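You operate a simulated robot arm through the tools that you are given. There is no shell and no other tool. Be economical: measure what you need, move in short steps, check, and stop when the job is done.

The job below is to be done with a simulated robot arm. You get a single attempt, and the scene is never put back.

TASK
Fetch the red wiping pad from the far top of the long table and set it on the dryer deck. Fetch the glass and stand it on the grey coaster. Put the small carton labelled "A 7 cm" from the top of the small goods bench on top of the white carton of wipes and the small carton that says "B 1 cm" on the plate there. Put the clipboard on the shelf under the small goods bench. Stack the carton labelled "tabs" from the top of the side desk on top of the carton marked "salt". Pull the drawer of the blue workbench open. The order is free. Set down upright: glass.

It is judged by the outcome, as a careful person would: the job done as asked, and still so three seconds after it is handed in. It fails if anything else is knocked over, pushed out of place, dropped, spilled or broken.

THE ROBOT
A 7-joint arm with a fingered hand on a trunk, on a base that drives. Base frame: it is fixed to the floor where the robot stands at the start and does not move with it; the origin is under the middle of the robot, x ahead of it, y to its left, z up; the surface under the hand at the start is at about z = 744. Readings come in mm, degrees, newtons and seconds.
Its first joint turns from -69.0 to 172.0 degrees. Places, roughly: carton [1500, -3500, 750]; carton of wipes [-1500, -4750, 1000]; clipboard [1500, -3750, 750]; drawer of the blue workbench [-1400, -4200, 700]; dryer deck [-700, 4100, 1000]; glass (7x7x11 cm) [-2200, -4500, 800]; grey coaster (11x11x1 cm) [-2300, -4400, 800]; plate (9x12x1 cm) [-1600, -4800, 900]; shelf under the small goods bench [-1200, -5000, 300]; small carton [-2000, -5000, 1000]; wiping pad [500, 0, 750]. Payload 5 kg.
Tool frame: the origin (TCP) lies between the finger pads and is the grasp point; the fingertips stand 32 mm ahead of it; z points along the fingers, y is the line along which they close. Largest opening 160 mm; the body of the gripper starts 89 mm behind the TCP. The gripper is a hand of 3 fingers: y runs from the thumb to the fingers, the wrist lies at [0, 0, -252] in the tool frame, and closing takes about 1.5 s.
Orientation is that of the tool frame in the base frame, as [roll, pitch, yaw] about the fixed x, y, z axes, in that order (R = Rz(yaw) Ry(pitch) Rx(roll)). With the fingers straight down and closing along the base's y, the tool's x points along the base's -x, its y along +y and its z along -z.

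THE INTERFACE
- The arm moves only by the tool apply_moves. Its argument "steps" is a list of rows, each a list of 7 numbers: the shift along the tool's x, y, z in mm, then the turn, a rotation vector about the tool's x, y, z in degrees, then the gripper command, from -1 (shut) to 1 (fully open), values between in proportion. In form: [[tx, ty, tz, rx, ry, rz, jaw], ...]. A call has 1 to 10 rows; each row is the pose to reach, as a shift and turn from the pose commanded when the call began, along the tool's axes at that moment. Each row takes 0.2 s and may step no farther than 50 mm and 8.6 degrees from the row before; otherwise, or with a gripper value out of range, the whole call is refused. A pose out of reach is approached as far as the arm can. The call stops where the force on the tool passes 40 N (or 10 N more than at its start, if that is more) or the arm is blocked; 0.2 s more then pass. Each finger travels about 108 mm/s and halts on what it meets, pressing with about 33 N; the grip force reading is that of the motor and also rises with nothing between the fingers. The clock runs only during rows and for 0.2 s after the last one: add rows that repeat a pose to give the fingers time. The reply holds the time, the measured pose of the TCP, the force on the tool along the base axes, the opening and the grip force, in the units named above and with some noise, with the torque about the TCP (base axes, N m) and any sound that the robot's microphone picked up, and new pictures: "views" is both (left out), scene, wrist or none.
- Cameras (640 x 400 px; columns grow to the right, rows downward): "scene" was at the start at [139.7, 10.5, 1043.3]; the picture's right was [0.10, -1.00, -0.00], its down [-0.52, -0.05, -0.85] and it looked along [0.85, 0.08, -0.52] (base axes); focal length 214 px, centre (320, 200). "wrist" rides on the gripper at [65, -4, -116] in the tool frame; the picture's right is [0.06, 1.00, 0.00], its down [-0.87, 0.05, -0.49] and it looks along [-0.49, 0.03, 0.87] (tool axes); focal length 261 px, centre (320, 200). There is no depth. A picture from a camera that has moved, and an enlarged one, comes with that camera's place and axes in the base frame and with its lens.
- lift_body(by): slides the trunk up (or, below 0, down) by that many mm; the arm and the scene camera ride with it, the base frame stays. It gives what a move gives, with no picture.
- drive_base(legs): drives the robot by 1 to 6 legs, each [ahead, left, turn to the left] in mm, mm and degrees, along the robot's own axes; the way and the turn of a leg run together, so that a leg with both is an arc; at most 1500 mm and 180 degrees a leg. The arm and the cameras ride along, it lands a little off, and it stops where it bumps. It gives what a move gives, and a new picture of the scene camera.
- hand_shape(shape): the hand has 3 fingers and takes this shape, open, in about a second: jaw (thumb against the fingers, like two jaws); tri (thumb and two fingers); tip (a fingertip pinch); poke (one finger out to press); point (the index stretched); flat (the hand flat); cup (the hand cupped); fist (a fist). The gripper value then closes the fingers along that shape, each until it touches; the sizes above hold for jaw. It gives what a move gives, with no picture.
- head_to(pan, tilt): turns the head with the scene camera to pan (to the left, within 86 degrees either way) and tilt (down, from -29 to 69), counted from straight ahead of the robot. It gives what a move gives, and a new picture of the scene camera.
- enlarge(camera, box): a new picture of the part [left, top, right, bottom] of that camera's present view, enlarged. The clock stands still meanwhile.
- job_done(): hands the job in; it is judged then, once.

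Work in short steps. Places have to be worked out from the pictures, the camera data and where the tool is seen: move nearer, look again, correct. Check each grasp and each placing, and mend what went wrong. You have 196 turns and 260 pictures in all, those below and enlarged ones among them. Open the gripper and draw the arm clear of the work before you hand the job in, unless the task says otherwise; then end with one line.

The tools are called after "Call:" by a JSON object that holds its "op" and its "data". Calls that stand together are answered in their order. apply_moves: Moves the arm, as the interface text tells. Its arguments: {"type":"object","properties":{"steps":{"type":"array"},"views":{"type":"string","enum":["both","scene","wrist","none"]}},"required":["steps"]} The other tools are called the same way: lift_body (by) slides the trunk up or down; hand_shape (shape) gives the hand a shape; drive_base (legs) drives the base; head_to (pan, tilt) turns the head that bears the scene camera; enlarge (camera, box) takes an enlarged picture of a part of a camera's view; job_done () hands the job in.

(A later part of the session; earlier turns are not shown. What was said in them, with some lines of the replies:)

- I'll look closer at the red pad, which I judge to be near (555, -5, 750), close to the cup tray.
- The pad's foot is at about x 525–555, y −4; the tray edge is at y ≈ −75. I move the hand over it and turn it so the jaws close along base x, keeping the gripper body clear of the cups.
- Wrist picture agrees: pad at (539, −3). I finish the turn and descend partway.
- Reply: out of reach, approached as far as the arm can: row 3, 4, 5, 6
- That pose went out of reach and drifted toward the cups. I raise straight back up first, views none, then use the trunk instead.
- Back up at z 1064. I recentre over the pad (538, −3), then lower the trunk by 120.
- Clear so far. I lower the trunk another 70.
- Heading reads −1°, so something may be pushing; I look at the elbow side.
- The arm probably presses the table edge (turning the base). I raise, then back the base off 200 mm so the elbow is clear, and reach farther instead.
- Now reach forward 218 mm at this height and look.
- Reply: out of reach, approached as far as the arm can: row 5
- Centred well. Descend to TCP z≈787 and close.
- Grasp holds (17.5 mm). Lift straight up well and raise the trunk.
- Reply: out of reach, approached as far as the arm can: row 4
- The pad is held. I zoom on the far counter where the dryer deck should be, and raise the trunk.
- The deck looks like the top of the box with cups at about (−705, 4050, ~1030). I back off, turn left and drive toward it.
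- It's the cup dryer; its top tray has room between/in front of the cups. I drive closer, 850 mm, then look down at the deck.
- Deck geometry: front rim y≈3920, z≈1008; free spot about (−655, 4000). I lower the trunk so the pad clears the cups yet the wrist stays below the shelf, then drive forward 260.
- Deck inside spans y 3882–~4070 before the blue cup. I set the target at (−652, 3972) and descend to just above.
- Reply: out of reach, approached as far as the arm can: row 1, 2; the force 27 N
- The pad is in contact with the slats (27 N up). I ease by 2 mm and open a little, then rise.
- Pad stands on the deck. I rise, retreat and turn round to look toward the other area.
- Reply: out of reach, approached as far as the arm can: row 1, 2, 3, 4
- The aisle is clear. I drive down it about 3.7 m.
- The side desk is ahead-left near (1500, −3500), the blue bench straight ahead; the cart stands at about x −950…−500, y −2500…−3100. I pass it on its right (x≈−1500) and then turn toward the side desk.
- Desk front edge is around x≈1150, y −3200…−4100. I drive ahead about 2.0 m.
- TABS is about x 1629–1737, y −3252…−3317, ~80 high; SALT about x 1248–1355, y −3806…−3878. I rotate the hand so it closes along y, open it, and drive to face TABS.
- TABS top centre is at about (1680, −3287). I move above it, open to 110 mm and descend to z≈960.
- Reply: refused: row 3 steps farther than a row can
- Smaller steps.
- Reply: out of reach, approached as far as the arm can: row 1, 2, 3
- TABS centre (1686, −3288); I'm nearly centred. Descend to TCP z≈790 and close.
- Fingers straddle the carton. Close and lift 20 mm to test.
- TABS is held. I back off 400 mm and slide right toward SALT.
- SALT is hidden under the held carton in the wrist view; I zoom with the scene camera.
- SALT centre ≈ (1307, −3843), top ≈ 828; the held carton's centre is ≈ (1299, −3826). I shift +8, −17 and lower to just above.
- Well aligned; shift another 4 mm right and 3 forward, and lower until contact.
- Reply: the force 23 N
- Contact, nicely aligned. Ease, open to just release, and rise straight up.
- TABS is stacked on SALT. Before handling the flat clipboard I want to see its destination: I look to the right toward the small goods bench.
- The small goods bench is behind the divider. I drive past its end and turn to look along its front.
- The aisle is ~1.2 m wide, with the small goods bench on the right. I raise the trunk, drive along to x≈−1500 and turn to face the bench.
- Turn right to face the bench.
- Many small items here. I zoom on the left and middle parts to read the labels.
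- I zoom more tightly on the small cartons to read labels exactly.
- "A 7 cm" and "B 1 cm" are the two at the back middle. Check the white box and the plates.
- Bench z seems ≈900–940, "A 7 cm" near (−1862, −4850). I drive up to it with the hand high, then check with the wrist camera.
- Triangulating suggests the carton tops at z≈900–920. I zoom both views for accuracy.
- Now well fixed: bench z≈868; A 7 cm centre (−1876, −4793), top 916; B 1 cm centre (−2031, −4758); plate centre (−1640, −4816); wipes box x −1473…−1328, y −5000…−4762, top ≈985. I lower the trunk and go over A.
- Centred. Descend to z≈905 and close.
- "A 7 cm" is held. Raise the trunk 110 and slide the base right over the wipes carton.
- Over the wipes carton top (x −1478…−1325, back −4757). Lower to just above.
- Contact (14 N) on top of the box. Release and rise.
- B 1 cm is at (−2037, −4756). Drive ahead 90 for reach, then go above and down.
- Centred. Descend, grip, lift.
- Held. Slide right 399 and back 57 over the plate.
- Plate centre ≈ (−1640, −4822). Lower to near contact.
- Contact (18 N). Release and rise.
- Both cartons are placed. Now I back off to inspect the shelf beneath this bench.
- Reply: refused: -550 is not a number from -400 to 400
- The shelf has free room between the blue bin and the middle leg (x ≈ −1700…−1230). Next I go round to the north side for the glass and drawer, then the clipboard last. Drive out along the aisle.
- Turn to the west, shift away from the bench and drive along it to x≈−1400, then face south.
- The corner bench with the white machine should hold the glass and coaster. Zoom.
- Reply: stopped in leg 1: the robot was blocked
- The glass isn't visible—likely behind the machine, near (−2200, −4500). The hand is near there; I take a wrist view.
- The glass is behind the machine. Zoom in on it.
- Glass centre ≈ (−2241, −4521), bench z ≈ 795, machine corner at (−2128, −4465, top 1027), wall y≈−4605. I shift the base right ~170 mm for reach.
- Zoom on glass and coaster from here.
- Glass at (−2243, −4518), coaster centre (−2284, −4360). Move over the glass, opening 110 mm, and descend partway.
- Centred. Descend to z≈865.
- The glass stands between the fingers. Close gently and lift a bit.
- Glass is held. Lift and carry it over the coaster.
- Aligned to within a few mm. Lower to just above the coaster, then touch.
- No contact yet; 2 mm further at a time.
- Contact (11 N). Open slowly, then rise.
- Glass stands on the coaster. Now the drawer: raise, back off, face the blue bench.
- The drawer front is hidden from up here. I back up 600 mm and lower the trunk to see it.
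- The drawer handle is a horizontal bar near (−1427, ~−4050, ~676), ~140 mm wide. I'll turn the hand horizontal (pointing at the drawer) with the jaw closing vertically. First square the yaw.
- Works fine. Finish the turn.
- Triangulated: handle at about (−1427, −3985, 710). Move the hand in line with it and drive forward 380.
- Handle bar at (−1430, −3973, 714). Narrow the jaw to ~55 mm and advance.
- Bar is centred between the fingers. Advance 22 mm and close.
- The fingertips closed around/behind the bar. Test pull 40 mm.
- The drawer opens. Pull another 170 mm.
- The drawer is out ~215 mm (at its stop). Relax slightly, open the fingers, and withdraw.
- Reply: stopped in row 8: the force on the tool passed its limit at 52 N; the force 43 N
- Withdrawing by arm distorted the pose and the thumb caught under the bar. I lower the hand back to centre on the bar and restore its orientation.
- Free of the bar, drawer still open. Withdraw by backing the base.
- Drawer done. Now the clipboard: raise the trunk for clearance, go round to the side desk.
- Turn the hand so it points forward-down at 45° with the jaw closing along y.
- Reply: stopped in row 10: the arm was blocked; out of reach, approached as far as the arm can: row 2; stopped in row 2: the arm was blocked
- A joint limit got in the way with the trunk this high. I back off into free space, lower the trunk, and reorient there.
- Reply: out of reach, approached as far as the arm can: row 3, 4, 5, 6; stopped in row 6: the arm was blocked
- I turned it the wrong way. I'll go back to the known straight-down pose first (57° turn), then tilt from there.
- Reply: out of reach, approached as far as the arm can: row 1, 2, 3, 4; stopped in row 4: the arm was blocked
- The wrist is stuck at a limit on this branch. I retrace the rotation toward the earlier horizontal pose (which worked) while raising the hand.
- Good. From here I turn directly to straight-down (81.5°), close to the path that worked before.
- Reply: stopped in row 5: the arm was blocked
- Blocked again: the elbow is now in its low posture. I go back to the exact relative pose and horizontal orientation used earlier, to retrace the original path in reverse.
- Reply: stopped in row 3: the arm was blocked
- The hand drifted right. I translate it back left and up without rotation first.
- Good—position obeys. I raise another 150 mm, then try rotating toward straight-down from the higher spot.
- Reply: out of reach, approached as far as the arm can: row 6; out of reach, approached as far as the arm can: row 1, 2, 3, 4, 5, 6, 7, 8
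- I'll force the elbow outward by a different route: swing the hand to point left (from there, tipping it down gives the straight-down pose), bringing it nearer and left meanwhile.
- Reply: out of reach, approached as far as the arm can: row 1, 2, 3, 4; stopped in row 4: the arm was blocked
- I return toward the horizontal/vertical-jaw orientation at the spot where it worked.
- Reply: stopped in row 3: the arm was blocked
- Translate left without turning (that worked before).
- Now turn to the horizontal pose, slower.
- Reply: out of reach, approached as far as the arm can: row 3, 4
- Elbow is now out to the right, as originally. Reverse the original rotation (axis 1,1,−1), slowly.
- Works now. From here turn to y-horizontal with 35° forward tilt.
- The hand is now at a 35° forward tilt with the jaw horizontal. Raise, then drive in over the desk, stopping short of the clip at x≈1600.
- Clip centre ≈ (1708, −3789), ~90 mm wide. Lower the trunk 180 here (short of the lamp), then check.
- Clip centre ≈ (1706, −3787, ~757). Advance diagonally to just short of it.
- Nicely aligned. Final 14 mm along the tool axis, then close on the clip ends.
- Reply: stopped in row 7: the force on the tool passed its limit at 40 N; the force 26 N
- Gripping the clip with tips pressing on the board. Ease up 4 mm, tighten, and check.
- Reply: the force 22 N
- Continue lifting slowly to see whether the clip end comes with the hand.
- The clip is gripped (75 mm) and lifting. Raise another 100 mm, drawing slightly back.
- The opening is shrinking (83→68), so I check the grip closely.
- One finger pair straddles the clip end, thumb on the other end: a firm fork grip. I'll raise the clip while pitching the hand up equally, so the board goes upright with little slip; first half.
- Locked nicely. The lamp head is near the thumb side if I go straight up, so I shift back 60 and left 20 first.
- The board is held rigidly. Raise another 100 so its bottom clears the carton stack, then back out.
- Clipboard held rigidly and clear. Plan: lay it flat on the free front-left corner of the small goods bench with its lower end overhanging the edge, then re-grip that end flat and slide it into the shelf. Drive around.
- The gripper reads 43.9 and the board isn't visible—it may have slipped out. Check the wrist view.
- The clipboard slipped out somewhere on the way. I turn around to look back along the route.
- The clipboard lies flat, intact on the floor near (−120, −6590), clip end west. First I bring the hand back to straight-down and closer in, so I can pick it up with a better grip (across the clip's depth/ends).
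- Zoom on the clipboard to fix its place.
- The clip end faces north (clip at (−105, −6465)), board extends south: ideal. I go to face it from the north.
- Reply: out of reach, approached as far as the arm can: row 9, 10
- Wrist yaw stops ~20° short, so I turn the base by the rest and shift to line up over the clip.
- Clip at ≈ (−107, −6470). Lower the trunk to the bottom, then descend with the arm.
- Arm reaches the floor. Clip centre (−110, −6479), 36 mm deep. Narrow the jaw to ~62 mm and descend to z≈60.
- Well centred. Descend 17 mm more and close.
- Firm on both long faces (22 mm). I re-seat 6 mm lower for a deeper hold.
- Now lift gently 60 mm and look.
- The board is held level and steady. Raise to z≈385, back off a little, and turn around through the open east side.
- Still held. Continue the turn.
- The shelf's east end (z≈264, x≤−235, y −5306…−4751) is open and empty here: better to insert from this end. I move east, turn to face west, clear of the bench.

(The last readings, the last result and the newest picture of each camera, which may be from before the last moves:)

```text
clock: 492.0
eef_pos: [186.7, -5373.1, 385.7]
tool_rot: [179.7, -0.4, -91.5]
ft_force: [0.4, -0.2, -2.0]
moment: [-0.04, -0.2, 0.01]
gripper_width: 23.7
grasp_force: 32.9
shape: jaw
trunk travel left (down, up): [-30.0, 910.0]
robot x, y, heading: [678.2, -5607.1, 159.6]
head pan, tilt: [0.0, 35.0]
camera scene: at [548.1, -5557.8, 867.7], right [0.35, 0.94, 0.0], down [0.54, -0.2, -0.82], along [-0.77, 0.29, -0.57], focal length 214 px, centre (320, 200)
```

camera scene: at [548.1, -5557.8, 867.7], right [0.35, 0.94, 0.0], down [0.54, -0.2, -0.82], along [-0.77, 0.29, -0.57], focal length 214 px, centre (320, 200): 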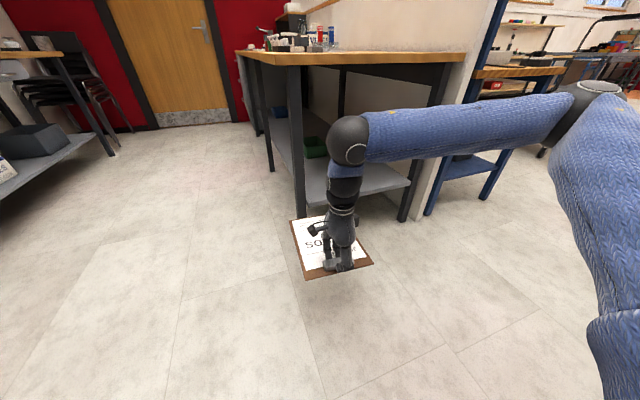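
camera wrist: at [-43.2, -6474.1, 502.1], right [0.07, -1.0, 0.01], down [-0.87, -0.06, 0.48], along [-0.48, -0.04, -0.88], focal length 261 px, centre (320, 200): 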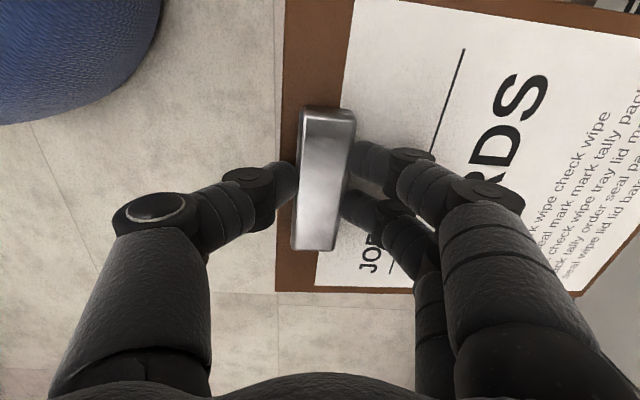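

Zoom on the bench end.

Call:
{"op": "enlarge", "data": {"camera": "scene", "box": [230, 30, 480, 240]}}

```text
1.90 times, centred on (355, 135) of scene
camera zoom: at [548.1, -5557.8, 867.7], right [0.35, 0.94, 0.0], down [0.54, -0.2, -0.82], along [-0.77, 0.29, -0.57], focal length 408 px, centre (253, 324)
```

zoom: 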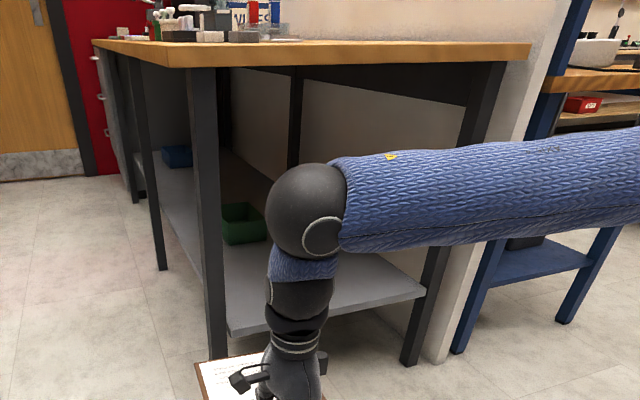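

Shelf z≈272; the green bin is far in at x≈−800. I lower the hand to z≈350, line up at y≈−5090 and drive in westward in stages.

Call:
{"op": "apply_moves", "data": {"steps": [[0, 0, 12, 0, 0, 0, -1], [0, 0, 24, 0, 0, 0, -1], [0, 0, 35, 0, 0, 0, -1]], "views": "none"}}

Call:
{"op": "drive_base", "data": {"legs": [[99, -265, 0], [187, 70, 0]]}}

Call:
{"op": "enlarge", "data": {"camera": "scene", "box": [200, 60, 480, 290]}}

```text
clock: 492.8
eef_pos: [185.2, -5372.7, 350.1]
tool_rot: [179.7, -0.6, -91.5]
ft_force: [-1.1, 0.3, -2.7]
moment: [0.0, -0.2, 0.0]
gripper_width: 23.6
grasp_force: 32.5
shape: jaw
trunk travel left (down, up): [-30.0, 910.0]
robot x, y, heading: [677.8, -5606.9, 159.6]
head pan, tilt: [0.0, 35.0]
```

```text
clock: 495.7
eef_pos: [41.2, -5088.6, 349.3]
tool_rot: [180.0, -0.4, -91.4]
ft_force: [-0.1, -0.3, -0.1]
moment: [0.03, -0.03, -0.02]
gripper_width: 13.2
grasp_force: 32.7
shape: jaw
trunk travel left (down, up): [-30.0, 910.0]
robot x, y, heading: [529.2, -5327.8, 159.6]
head pan, tilt: [0.0, 35.0]
stopped in leg 2: the force on the tool passed its limit at 52 N (the readings are from after the stop); the commanded pose is now the measured one
camera scene: at [399.7, -5274.0, 867.7], right [0.35, 0.94, 0.0], down [0.54, -0.2, -0.82], along [-0.77, 0.29, -0.57], focal length 214 px, centre (320, 200)
```

scene: 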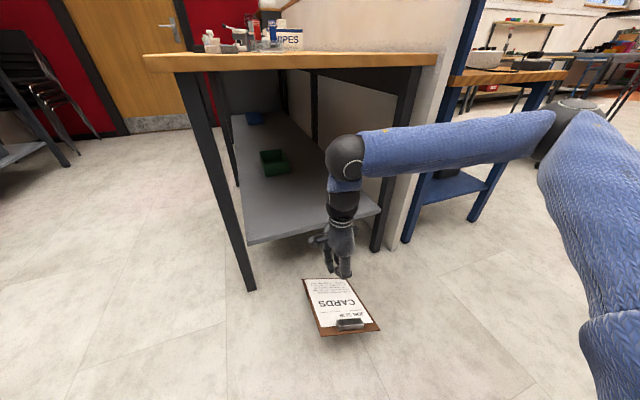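

```text
1.74 times, centred on (340, 175) of scene
camera zoom: at [399.7, -5274.0, 867.7], right [0.35, 0.94, 0.0], down [0.54, -0.2, -0.82], along [-0.77, 0.29, -0.57], focal length 373 px, centre (285, 244)
```

zoom: 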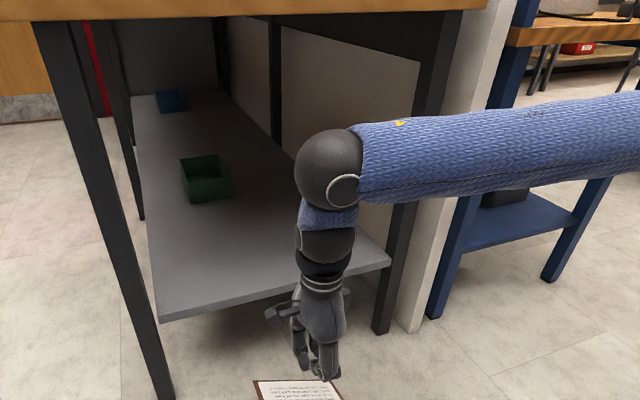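

The board tip hit the shelf edge (shelf is a bit higher than I estimated, ~300) and it dropped flat to the floor by the bench end. I look with the wrist camera to pick it up again.

Call:
{"op": "apply_moves", "data": {"steps": [[0, 0, -20, 0, 0, 0, -0.4], [0, 0, -40, 0, 0, 0, 0], [0, 0, -40, 0, 0, 0, 0]], "views": "wrist"}}

Call:
{"op": "enlarge", "data": {"camera": "scene", "box": [270, 250, 410, 350]}}

```text
clock: 496.5
eef_pos: [39.5, -5089.2, 390.3]
tool_rot: [-180.0, -0.4, -91.4]
ft_force: [-0.5, -1.0, 0.0]
moment: [0.01, -0.01, -0.02]
gripper_width: 79.2
grasp_force: 0.1
shape: jaw
trunk travel left (down, up): [-30.0, 910.0]
robot x, y, heading: [526.3, -5327.7, 159.5]
head pan, tilt: [0.0, 35.0]
camera wrist: at [42.7, -5153.6, 506.3], right [-1.0, -0.04, 0.0], down [-0.03, 0.87, 0.49], along [-0.02, 0.49, -0.87], focal length 261 px, centre (320, 200)
```

wrist: 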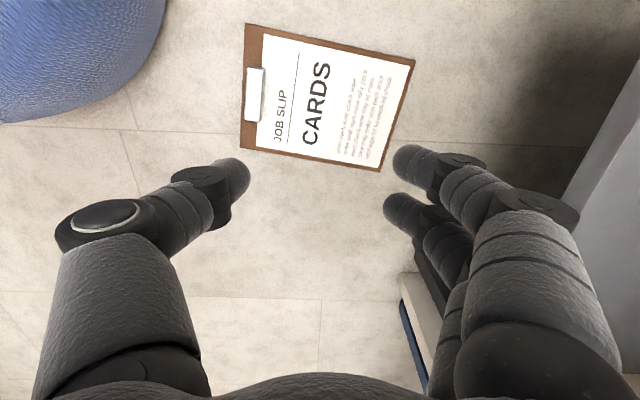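

```text
4.00 times, centred on (340, 300) of scene
camera zoom: at [399.7, -5274.0, 867.7], right [0.35, 0.94, 0.0], down [0.54, -0.2, -0.82], along [-0.77, 0.29, -0.57], focal length 858 px, centre (240, -200)
```

zoom: 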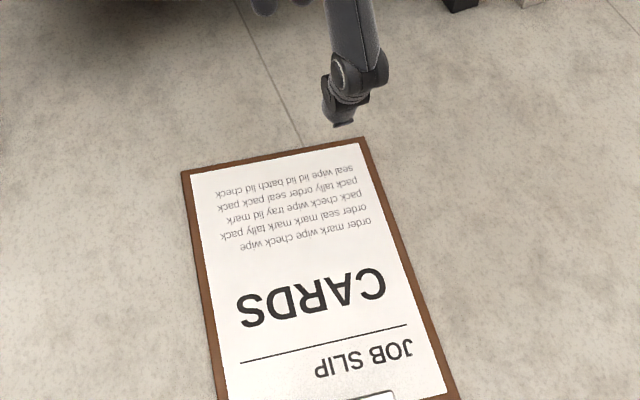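

Clipboard: clip at ≈ (148, −5083), board pointing at 171.5°. It sagged ~8° when held, so I must carry it higher. Shift the base and align.

Call:
{"op": "drive_base", "data": {"legs": [[-101, -40, 0]]}}

Call:
{"op": "apply_moves", "data": {"steps": [[0, 0, 40, 0, 0, 3.5, -0.1], [0, 0, 80, 0, 0, 7, -0.2], [0, 0, 120, 0, 0, 7, -0.22], [0, 0, 160, 0, 0, 7, -0.22], [0, 0, 200, 0, 0, 7, -0.22], [0, 0, 240, 0, 0, 7, -0.22], [0, 0, 270, 0, 0, 7, -0.22]], "views": "wrist"}}

```text
clock: 497.7
eef_pos: [150.5, -5086.6, 389.7]
tool_rot: [-179.9, -0.4, -91.4]
ft_force: [0.2, -0.8, 0.6]
moment: [0.03, -0.02, 0.02]
gripper_width: 79.3
grasp_force: 0.0
shape: jaw
trunk travel left (down, up): [-30.0, 910.0]
robot x, y, heading: [641.3, -5320.1, 159.6]
head pan, tilt: [0.0, 35.0]
camera scene: at [510.4, -5272.2, 867.7], right [0.35, 0.94, 0.0], down [0.54, -0.2, -0.82], along [-0.77, 0.29, -0.57], focal length 214 px, centre (320, 200)
```

scene: 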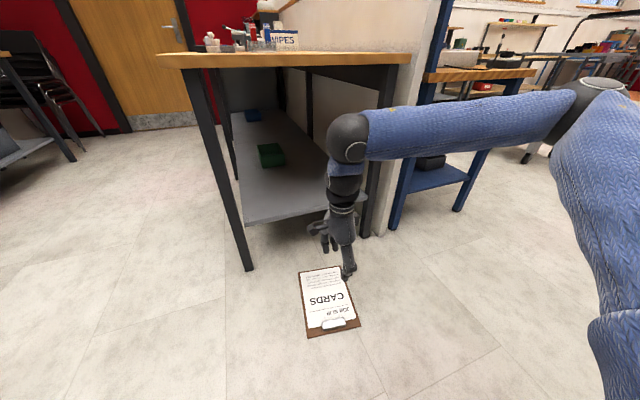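

```text
clock: 499.3
eef_pos: [150.9, -5089.3, 120.5]
tool_rot: [-179.8, -0.4, -98.4]
ft_force: [0.1, 1.2, 0.3]
moment: [-0.01, 0.01, 0.0]
gripper_width: 62.9
grasp_force: 0.1
shape: jaw
out of reach, approached as far as the arm can: row 1, 2, 3, 4, 5
trunk travel left (down, up): [-30.0, 910.0]
robot x, y, heading: [635.9, -5322.9, 159.2]
head pan, tilt: [0.0, 35.0]
camera wrist: at [145.6, -5154.0, 236.1], right [-1.0, 0.08, 0.0], down [0.07, 0.87, 0.49], along [0.04, 0.48, -0.87], focal length 261 px, centre (320, 200)
```

wrist: 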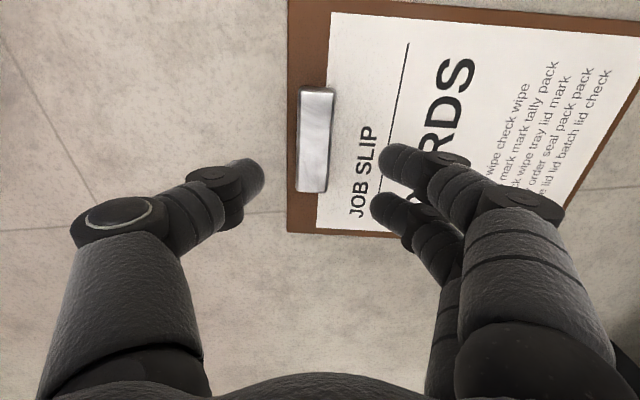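

Aligned with the clip at (155, −5091). Descend and grip low on the clip.

Call:
{"op": "apply_moves", "data": {"steps": [[1, -4, 35, 0, 0, 0, -0.22], [1, -4, 65, 0, 0, 0, -0.3], [1, -4, 76, 0, 0, 0, -0.38], [1, -4, 80, 0, 0, 0, -0.38], [1, -4, 80, 0, 0, 0, -0.7], [1, -4, 80, 0, 0, 0, -1], [1, -4, 80, 0, 0, 0, -1], [1, -4, 80, 0, 0, 0, -1]], "views": "wrist"}}

```text
clock: 501.1
eef_pos: [155.1, -5089.3, 39.9]
tool_rot: [-179.8, -0.4, -98.4]
ft_force: [-0.1, 0.2, -0.4]
moment: [0.05, 0.01, -0.02]
gripper_width: 23.8
grasp_force: 33.0
shape: jaw
trunk travel left (down, up): [-30.0, 910.0]
robot x, y, heading: [641.3, -5325.3, 159.3]
head pan, tilt: [0.0, 35.0]
camera wrist: at [149.8, -5155.0, 155.8], right [-1.0, 0.08, 0.0], down [0.07, 0.87, 0.49], along [0.04, 0.48, -0.87], focal length 261 px, centre (320, 200)
```

wrist: 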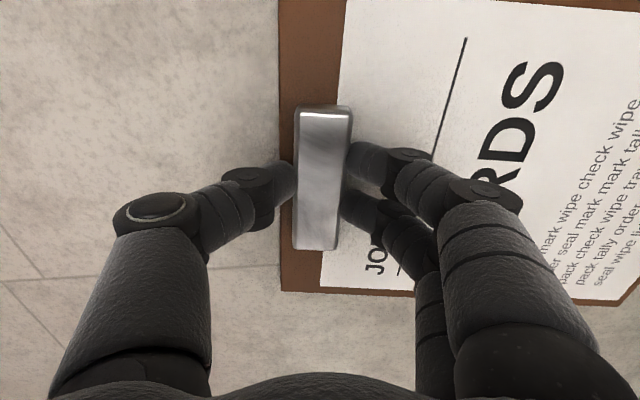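

Gripped (23.8 mm). Lift with the arm to z≈425 and lower the trunk its last 30 mm so the elbow stays low.

Call:
{"op": "apply_moves", "data": {"steps": [[0, 0, -25, 0, 0, 0, -1], [0, 0, -55, 0, 0, 0, -1], [0, 0, -90, 0, 0, 0, -1], [0, 0, -125, 0, 0, 0, -1], [0, 0, -160, 0, 0, 0, -1], [0, 0, -200, 0, 0, 0, -1], [0, 0, -240, 0, 0, 0, -1], [0, 0, -280, 0, 0, 0, -1], [0, 0, -320, 0, 0, 0, -1], [0, 0, -360, 0, 0, 0, -1]], "views": "none"}}

Call:
{"op": "apply_moves", "data": {"steps": [[0, 0, -30, 0, 0, 0, -1], [0, 0, -60, 0, 0, 0, -1], [0, 0, -60, 0, 0, 0, -1]], "views": "both"}}

```text
clock: 503.3
eef_pos: [126.8, -5058.0, 399.3]
tool_rot: [-179.4, -0.7, -97.5]
ft_force: [0.0, -0.1, -2.3]
moment: [-0.05, -0.24, -0.03]
gripper_width: 24.0
grasp_force: 32.9
shape: jaw
out of reach, approached as far as the arm can: row 4, 5, 6, 7, 8, 9, 10
trunk travel left (down, up): [-30.0, 910.0]
robot x, y, heading: [641.7, -5321.9, 159.4]
head pan, tilt: [0.0, 35.0]
```

```text
clock: 504.1
eef_pos: [126.3, -5052.7, 452.8]
tool_rot: [-179.8, -0.4, -98.4]
ft_force: [0.3, -0.2, -1.8]
moment: [-0.05, -0.2, -0.01]
gripper_width: 24.1
grasp_force: 32.9
shape: jaw
out of reach, approached as far as the arm can: row 1, 2, 3
trunk travel left (down, up): [-30.0, 910.0]
robot x, y, heading: [636.5, -5323.1, 159.7]
head pan, tilt: [0.0, 35.0]
camera scene: at [510.3, -5272.1, 867.7], right [0.35, 0.94, 0.0], down [0.54, -0.2, -0.82], along [-0.77, 0.29, -0.57], focal length 214 px, centre (320, 200)
camera wrist: at [121.2, -5116.7, 569.3], right [-1.0, 0.08, 0.0], down [0.07, 0.87, 0.49], along [0.04, 0.48, -0.87], focal length 261 px, centre (320, 200)
```

scene: 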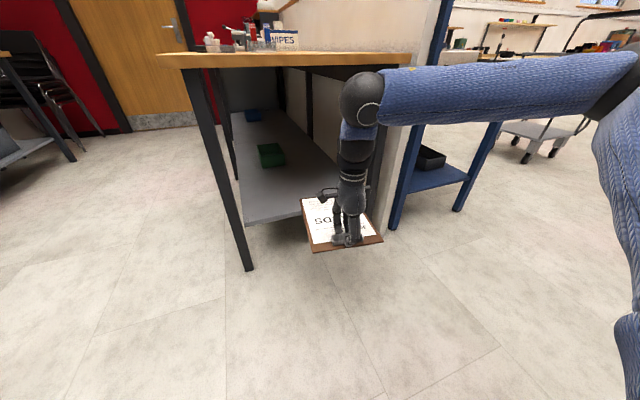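
wrist: 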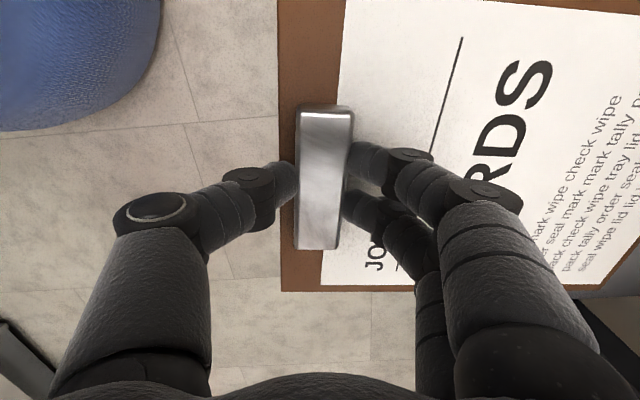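

Held at z≈453. The board sags ~8°, so its tip is ~70 below the TCP. I lower to 390, shift south 57, then go in to x≈35 (tip just before the shelf edge) and check.

Call:
{"op": "apply_moves", "data": {"steps": [[0, 0, 20, 0, 0, 0, -1], [0, 0, 40, 0, 0, 0, -1], [0, 0, 60, 0, 0, 0, -1], [0, 0, 60, 0, 0, 0, -1]], "views": "none"}}

Call:
{"op": "drive_base", "data": {"legs": [[-20, 53, 0], [56, 21, 0]]}}

Call:
{"op": "enlarge", "data": {"camera": "scene", "box": [200, 130, 440, 280]}}

```text
clock: 505.1
eef_pos: [126.1, -5050.5, 392.3]
tool_rot: [-179.7, -0.5, -98.1]
ft_force: [0.1, -0.1, -2.7]
moment: [-0.05, -0.2, 0.01]
gripper_width: 24.0
grasp_force: 33.2
shape: jaw
trunk travel left (down, up): [-30.0, 910.0]
robot x, y, heading: [638.2, -5321.0, 159.6]
head pan, tilt: [0.0, 35.0]
```

```text
clock: 506.6
eef_pos: [65.7, -5109.2, 393.4]
tool_rot: [-179.7, -0.5, -98.2]
ft_force: [0.7, -0.2, -2.4]
moment: [-0.03, -0.24, 0.01]
gripper_width: 24.1
grasp_force: 33.0
shape: jaw
trunk travel left (down, up): [-30.0, 910.0]
robot x, y, heading: [580.0, -5383.4, 159.7]
head pan, tilt: [0.0, 35.0]
camera scene: at [450.7, -5329.4, 867.7], right [0.35, 0.94, 0.0], down [0.54, -0.2, -0.82], along [-0.77, 0.29, -0.57], focal length 214 px, centre (320, 200)
```

scene: 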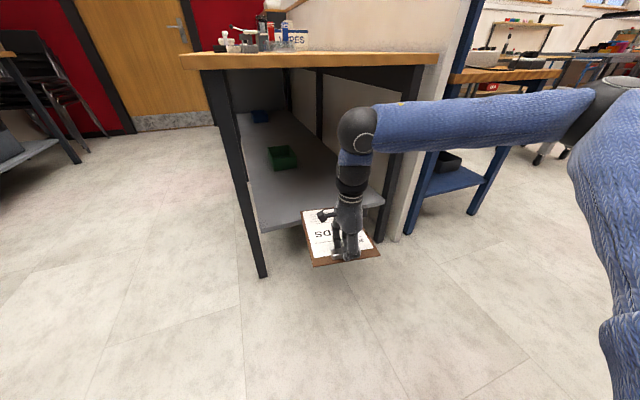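

```text
2.67 times, centred on (320, 205) of scene
camera zoom: at [450.7, -5329.4, 867.7], right [0.35, 0.94, 0.0], down [0.54, -0.2, -0.82], along [-0.77, 0.29, -0.57], focal length 572 px, centre (320, 187)
```

zoom: 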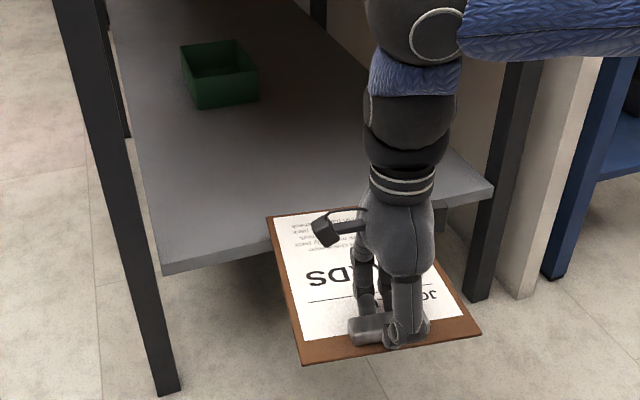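

The board is level; the shelf is at z≈312 with its end at x≈−195. Clearance is ~45 mm now. Drive in 110 mm and check.

Call:
{"op": "drive_base", "data": {"legs": [[103, 39, 0]]}}

Call:
{"op": "enlarge", "data": {"camera": "scene", "box": [200, 130, 440, 280]}}

```text
clock: 507.9
eef_pos: [-43.2, -5108.9, 394.7]
tool_rot: [-179.8, -0.6, -98.2]
ft_force: [0.2, 0.4, -2.4]
moment: [-0.04, -0.17, 0.02]
gripper_width: 24.2
grasp_force: 32.8
shape: jaw
trunk travel left (down, up): [-30.0, 910.0]
robot x, y, heading: [467.9, -5381.9, 159.4]
head pan, tilt: [0.0, 35.0]
camera scene: at [339.8, -5329.9, 867.7], right [0.35, 0.94, 0.0], down [0.54, -0.2, -0.82], along [-0.77, 0.29, -0.57], focal length 214 px, centre (320, 200)
```

scene: 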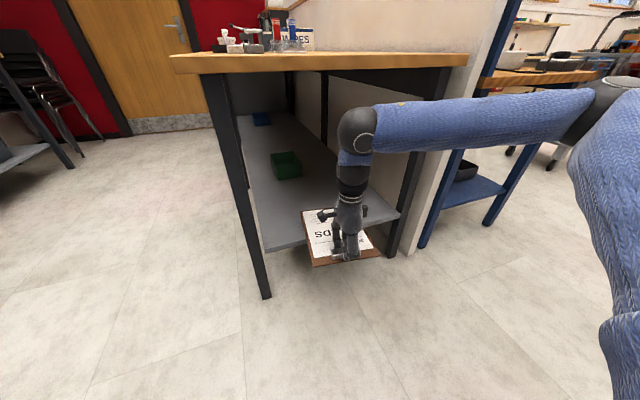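

```text
2.67 times, centred on (320, 205) of scene
camera zoom: at [339.8, -5329.9, 867.7], right [0.35, 0.94, 0.0], down [0.54, -0.2, -0.82], along [-0.77, 0.29, -0.57], focal length 572 px, centre (320, 187)
```

zoom: 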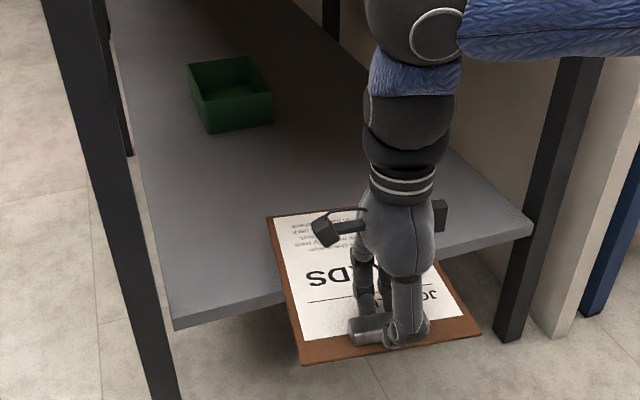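

The board is over the shelf edge, clear. Continue 100 mm.

Call:
{"op": "drive_base", "data": {"legs": [[94, 35, 0]]}}

Call:
{"op": "apply_moves", "data": {"steps": [[0, 0, 8, 0, 0, 0, -1], [0, 0, 16, 0, 0, 0, -1], [0, 0, 16, 0, 0, 0, -1]], "views": "none"}}

```text
clock: 509.0
eef_pos: [-147.2, -5108.7, 394.1]
tool_rot: [-179.6, -0.5, -98.1]
ft_force: [-0.3, -0.5, -2.6]
moment: [-0.05, -0.19, -0.03]
gripper_width: 24.0
grasp_force: 33.3
shape: jaw
trunk travel left (down, up): [-30.0, 910.0]
robot x, y, heading: [370.4, -5379.5, 159.7]
head pan, tilt: [0.0, 35.0]
camera scene: at [238.4, -5329.4, 867.7], right [0.35, 0.94, 0.0], down [0.54, -0.2, -0.82], along [-0.77, 0.29, -0.57], focal length 214 px, centre (320, 200)
```

scene: 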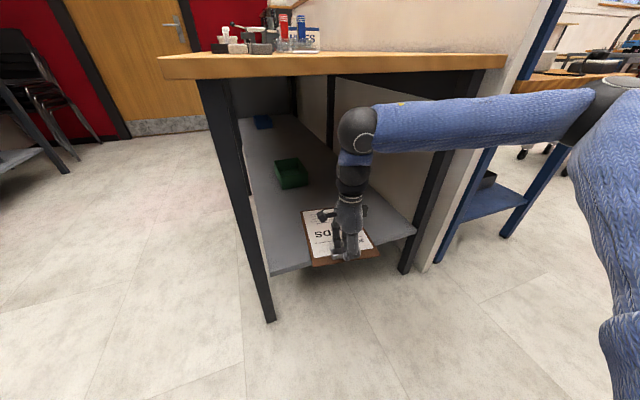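

```text
clock: 509.8
eef_pos: [-147.7, -5108.1, 377.5]
tool_rot: [-179.7, -0.4, -98.0]
ft_force: [0.5, -0.5, -2.9]
moment: [-0.03, -0.27, 0.01]
gripper_width: 23.9
grasp_force: 33.1
shape: jaw
trunk travel left (down, up): [-30.0, 910.0]
robot x, y, heading: [366.9, -5380.9, 159.6]
head pan, tilt: [0.0, 35.0]
```

Continue another 60 mm.

Call:
{"op": "drive_base", "data": {"legs": [[56, 21, 0]]}}

Call:
{"op": "enlarge", "data": {"camera": "scene", "box": [220, 40, 480, 290]}}

```text
clock: 510.8
eef_pos: [-205.5, -5110.6, 377.5]
tool_rot: [-179.8, -0.5, -98.0]
ft_force: [-0.7, 0.3, -2.2]
moment: [-0.06, -0.21, -0.01]
gripper_width: 24.1
grasp_force: 33.1
shape: jaw
trunk travel left (down, up): [-30.0, 910.0]
robot x, y, heading: [310.9, -5379.9, 159.6]
head pan, tilt: [0.0, 35.0]
camera scene: at [179.4, -5329.7, 867.7], right [0.35, 0.94, 0.0], down [0.54, -0.2, -0.82], along [-0.77, 0.29, -0.57], focal length 214 px, centre (320, 200)
```

scene: 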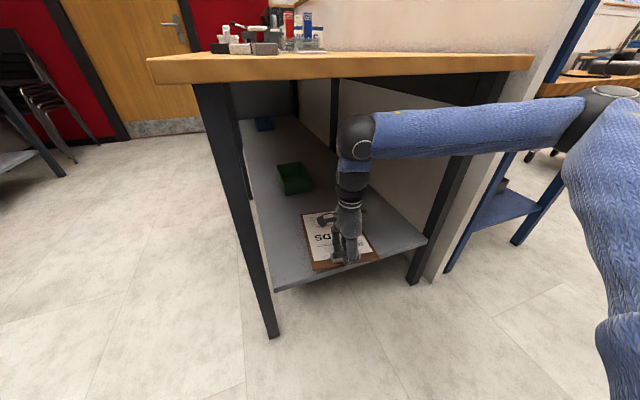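

```text
1.60 times, centred on (350, 165) of scene
camera zoom: at [179.4, -5329.7, 867.7], right [0.35, 0.94, 0.0], down [0.54, -0.2, -0.82], along [-0.77, 0.29, -0.57], focal length 343 px, centre (272, 256)
```

zoom: 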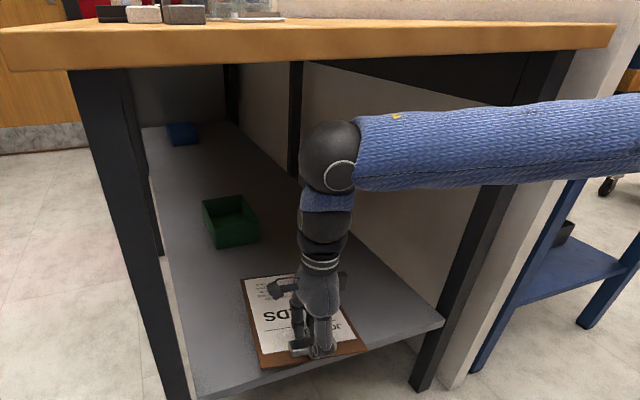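

Almost fully over the shelf. Lower to ~358 and go in another 38 mm.

Call:
{"op": "apply_moves", "data": {"steps": [[0, 0, 8, 0, 0, 0, -1], [0, 0, 16, 0, 0, 0, -1], [0, 0, 18, 0, 0, 0, -1]], "views": "none"}}

Call:
{"op": "drive_base", "data": {"legs": [[36, 14, 0]]}}

```text
clock: 511.6
eef_pos: [-205.2, -5108.6, 359.3]
tool_rot: [-179.7, -0.5, -98.0]
ft_force: [0.5, 0.4, -2.6]
moment: [-0.04, -0.18, -0.01]
gripper_width: 24.2
grasp_force: 32.9
shape: jaw
trunk travel left (down, up): [-30.0, 910.0]
robot x, y, heading: [309.0, -5380.8, 159.5]
head pan, tilt: [0.0, 35.0]
```

```text
clock: 512.4
eef_pos: [-243.0, -5110.1, 358.8]
tool_rot: [-179.7, -0.5, -97.9]
ft_force: [0.0, -0.1, -2.7]
moment: [-0.06, -0.23, 0.05]
gripper_width: 23.8
grasp_force: 33.7
shape: jaw
trunk travel left (down, up): [-30.0, 910.0]
robot x, y, heading: [267.6, -5382.2, 159.7]
head pan, tilt: [0.0, 35.0]
camera scene: at [140.9, -5330.9, 867.7], right [0.35, 0.94, 0.0], down [0.54, -0.2, -0.82], along [-0.77, 0.29, -0.57], focal length 214 px, centre (320, 200)
```

scene: 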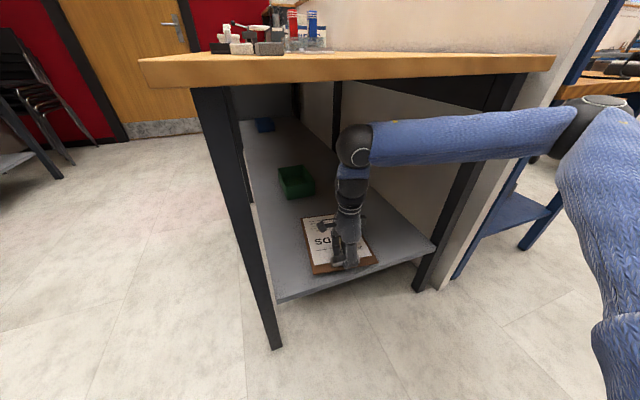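

Now lower by small steps until the board touches the shelf.

Call:
{"op": "apply_moves", "data": {"steps": [[0, 0, 6, 0, 0, 0, -1], [0, 0, 12, 0, 0, 0, -1], [0, 0, 18, 0, 0, 0, -1], [0, 0, 24, 0, 0, 0, -1]], "views": "scene"}}

```text
clock: 513.4
eef_pos: [-243.5, -5110.4, 333.6]
tool_rot: [-179.8, -0.5, -98.1]
ft_force: [1.0, 0.8, -0.9]
moment: [0.09, 0.19, 0.05]
gripper_width: 23.9
grasp_force: 33.1
shape: jaw
trunk travel left (down, up): [-30.0, 910.0]
robot x, y, heading: [270.8, -5382.2, 159.6]
head pan, tilt: [0.0, 35.0]
camera scene: at [141.0, -5330.9, 867.8], right [0.35, 0.94, 0.0], down [0.54, -0.2, -0.82], along [-0.77, 0.29, -0.57], focal length 214 px, centre (320, 200)
```

scene: 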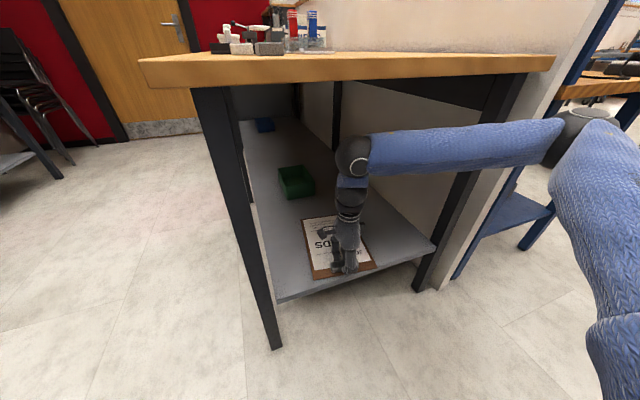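

The far end is touching. A few mm more for the near end.

Call:
{"op": "apply_moves", "data": {"steps": [[0, 0, 3, 0, 0, 0, -1], [0, 0, 6, 0, 0, 0, -1], [0, 0, 9, 0, 0, 0, -1], [0, 0, 12, 0, 0, 0, -1]], "views": "none"}}

Call:
{"op": "enlarge", "data": {"camera": "scene", "box": [260, 180, 460, 305]}}

```text
clock: 514.1
eef_pos: [-244.2, -5110.2, 332.7]
tool_rot: [179.9, -0.5, -98.1]
ft_force: [7.0, 0.4, 28.6]
moment: [0.01, -0.2, 0.0]
gripper_width: 27.0
grasp_force: 32.8
shape: jaw
trunk travel left (down, up): [-30.0, 910.0]
robot x, y, heading: [270.0, -5380.5, 159.5]
head pan, tilt: [0.0, 35.0]
stopped in row 3: the force on the tool passed its limit at 45 N (the readings are from after the stop); the commanded pose is now the measured one
```

```text
3.20 times, centred on (360, 242) of scene
camera zoom: at [142.0, -5331.3, 868.1], right [0.35, 0.94, 0.0], down [0.54, -0.2, -0.82], along [-0.77, 0.29, -0.57], focal length 686 px, centre (192, 64)
```

zoom: 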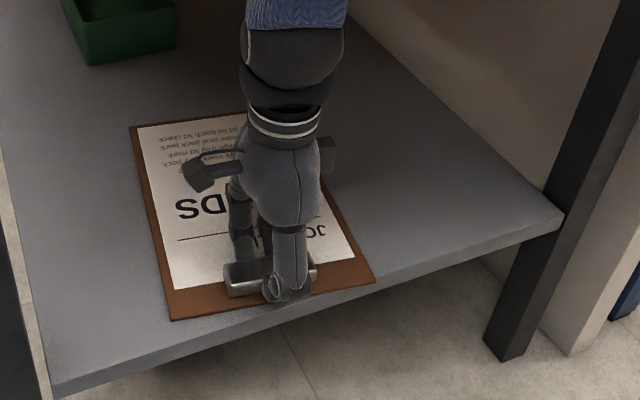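

The board lies flat and fully on the shelf. Ease off, open, and rise just 30 mm.

Call:
{"op": "apply_moves", "data": {"steps": [[0, 0, -1, 0, 0, 0, -0.7], [0, 0, -1, 0, 0, 0, -0.45], [0, 0, -1, 0, 0, 0, -0.3], [0, 0, -2, 0, 0, 0, -0.3], [0, 0, -10, 0, 0, 0, -0.3], [0, 0, -22, 0, 0, 0, -0.3], [0, 0, -34, 0, 0, 0, -0.3], [0, 0, -34, 0, 0, 0, -0.3]], "views": "wrist"}}

Call:
{"op": "enlarge", "data": {"camera": "scene", "box": [260, 180, 460, 305]}}

```text
clock: 515.9
eef_pos: [-245.5, -5109.8, 363.3]
tool_rot: [-179.9, -0.6, -98.1]
ft_force: [0.7, 0.2, -0.3]
moment: [-0.01, -0.01, -0.02]
gripper_width: 55.6
grasp_force: 0.1
shape: jaw
trunk travel left (down, up): [-30.0, 910.0]
robot x, y, heading: [274.5, -5382.4, 159.5]
head pan, tilt: [0.0, 35.0]
camera wrist: at [-249.3, -5174.7, 479.6], right [-1.0, 0.08, 0.0], down [0.07, 0.87, 0.48], along [0.04, 0.48, -0.88], focal length 261 px, centre (320, 200)
```

wrist: 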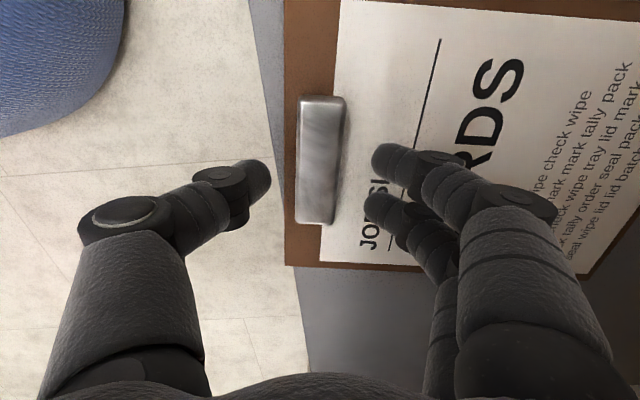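

```text
3.20 times, centred on (360, 242) of scene
camera zoom: at [141.0, -5330.9, 867.7], right [0.35, 0.94, 0.0], down [0.54, -0.2, -0.82], along [-0.77, 0.29, -0.57], focal length 686 px, centre (192, 64)
```

zoom: 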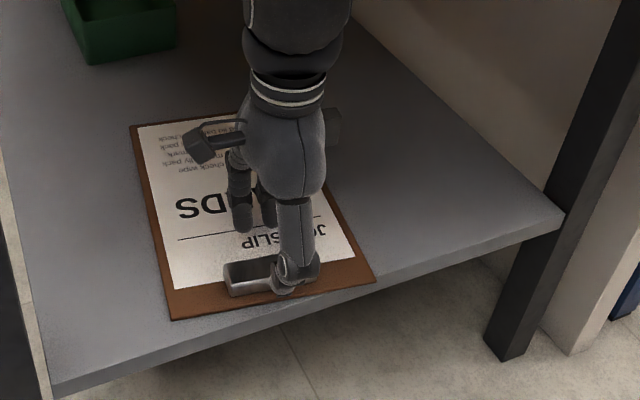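

Released cleanly. Raise 12 mm more to clear the clip and back straight out east.

Call:
{"op": "apply_moves", "data": {"steps": [[0, 0, -6, 0, 0, 0, -0.3], [0, 0, -13, 0, 0, 0, -0.3]], "views": "none"}}

Call:
{"op": "drive_base", "data": {"legs": [[-130, -49, 0], [-300, -112, 0]]}}

Call:
{"op": "enlarge", "data": {"camera": "scene", "box": [200, 30, 440, 230]}}

```text
clock: 516.5
eef_pos: [-246.1, -5109.9, 376.2]
tool_rot: [-179.9, -0.5, -98.1]
ft_force: [-0.2, 0.6, -0.5]
moment: [-0.01, 0.01, -0.01]
gripper_width: 55.5
grasp_force: 0.1
shape: jaw
trunk travel left (down, up): [-30.0, 910.0]
robot x, y, heading: [271.3, -5378.3, 159.5]
head pan, tilt: [0.0, 35.0]
```

```text
clock: 519.6
eef_pos: [214.0, -5106.9, 376.6]
tool_rot: [-179.8, -0.6, -98.2]
ft_force: [0.1, 0.0, 0.3]
moment: [-0.03, 0.02, 0.0]
gripper_width: 55.3
grasp_force: 0.0
shape: jaw
trunk travel left (down, up): [-30.0, 910.0]
robot x, y, heading: [726.2, -5377.4, 159.7]
head pan, tilt: [0.0, 35.0]
camera scene: at [598.8, -5328.2, 867.7], right [0.35, 0.94, 0.0], down [0.54, -0.2, -0.82], along [-0.77, 0.29, -0.57], focal length 214 px, centre (320, 200)
```

scene: 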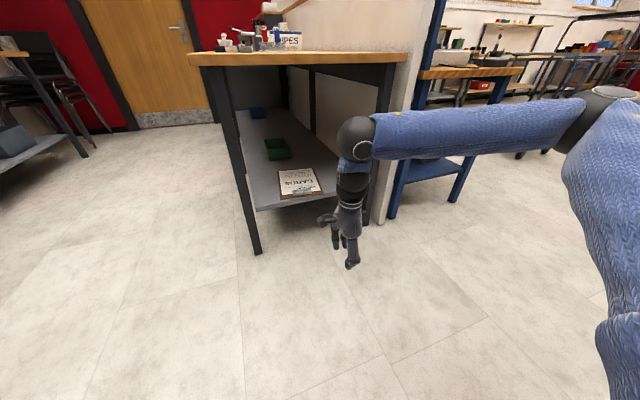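

```text
2.00 times, centred on (320, 130) of scene
camera zoom: at [598.8, -5328.2, 867.7], right [0.35, 0.94, 0.0], down [0.54, -0.2, -0.82], along [-0.77, 0.29, -0.57], focal length 429 px, centre (320, 340)
```

zoom: 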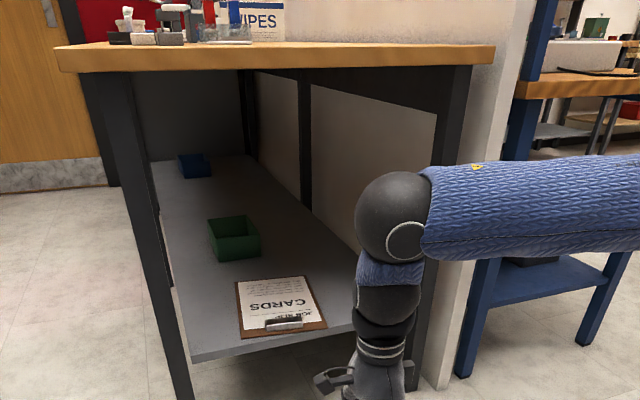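

Clipboard is on the shelf. A final check: raise the trunk and look over the bench top and desk.

Call:
{"op": "lift_body", "data": {"by": 400}}

Call:
{"op": "head_to", "data": {"pan": 0, "tilt": 18}}

Call:
{"op": "enlarge", "data": {"camera": "scene", "box": [180, 80, 380, 205]}}

Call:
{"op": "head_to", "data": {"pan": -80, "tilt": 25}}

```text
clock: 523.4
eef_pos: [213.1, -5107.0, 775.3]
tool_rot: [-179.9, -0.6, -98.2]
ft_force: [-0.4, 0.6, -0.8]
moment: [0.03, 0.02, -0.01]
gripper_width: 55.6
grasp_force: 0.1
shape: jaw
trunk travel left (down, up): [-430.0, 510.0]
robot x, y, heading: [724.9, -5381.3, 159.6]
head pan, tilt: [0.0, 35.0]
```

```text
clock: 524.2
eef_pos: [214.2, -5106.9, 775.3]
tool_rot: [-179.9, -0.5, -98.2]
ft_force: [0.5, -0.1, 0.8]
moment: [0.01, -0.01, -0.01]
gripper_width: 55.5
grasp_force: 0.1
shape: jaw
trunk travel left (down, up): [-430.0, 510.0]
robot x, y, heading: [730.2, -5378.1, 159.8]
head pan, tilt: [0.0, 18.0]
camera scene: at [593.8, -5326.2, 1294.8], right [0.35, 0.94, 0.0], down [0.29, -0.11, -0.95], along [-0.89, 0.33, -0.31], focal length 214 px, centre (320, 200)
```

scene: 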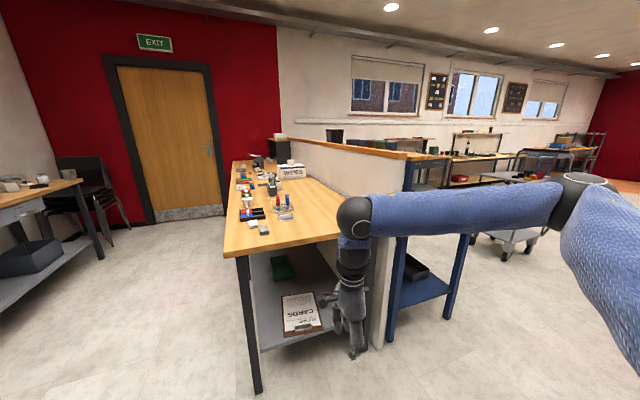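

```text
3.20 times, centred on (280, 142) of scene
camera zoom: at [593.8, -5326.2, 1294.8], right [0.35, 0.94, 0.0], down [0.29, -0.11, -0.95], along [-0.89, 0.33, -0.31], focal length 686 px, centre (448, 384)
```

zoom: 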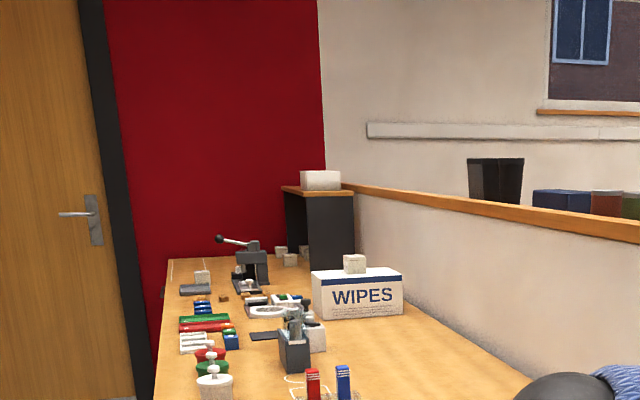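

```text
clock: 525.8
eef_pos: [214.9, -5106.6, 776.7]
tool_rot: [-180.0, -0.6, -98.2]
ft_force: [0.1, 0.3, -0.1]
moment: [-0.03, -0.01, -0.01]
gripper_width: 55.7
grasp_force: 0.2
shape: jaw
trunk travel left (down, up): [-430.0, 510.0]
robot x, y, heading: [728.5, -5380.5, 159.5]
head pan, tilt: [-80.0, 25.0]
camera scene: at [698.0, -5268.4, 1283.5], right [0.98, -0.18, 0.0], down [-0.08, -0.42, -0.91], along [0.17, 0.89, -0.42], focal length 214 px, centre (320, 200)
```

scene: 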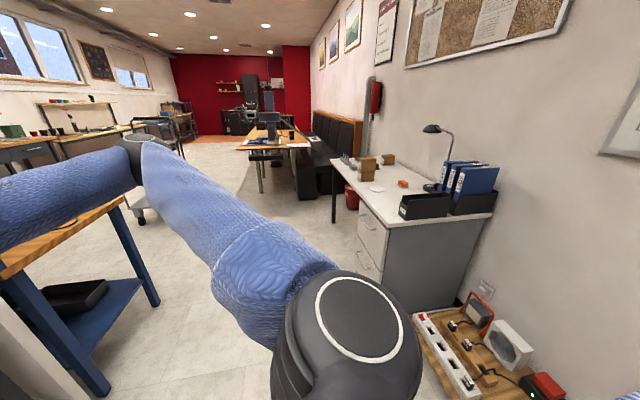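

"A 7 cm" sits on the WIPES carton, the clipboard is on the shelf, and the TABS/SALT stack still stands. The hand is open and clear of the work, so I hand the job in.

Call:
{"op": "job_done", "data": {}}

```text
The job is handed in.
```

All seven placements and the drawer are done, but I dropped the clipboard twice on the way: once while driving, and once when it hit the shelf edge. Each time I picked it up undamaged before setting it on the shelf.
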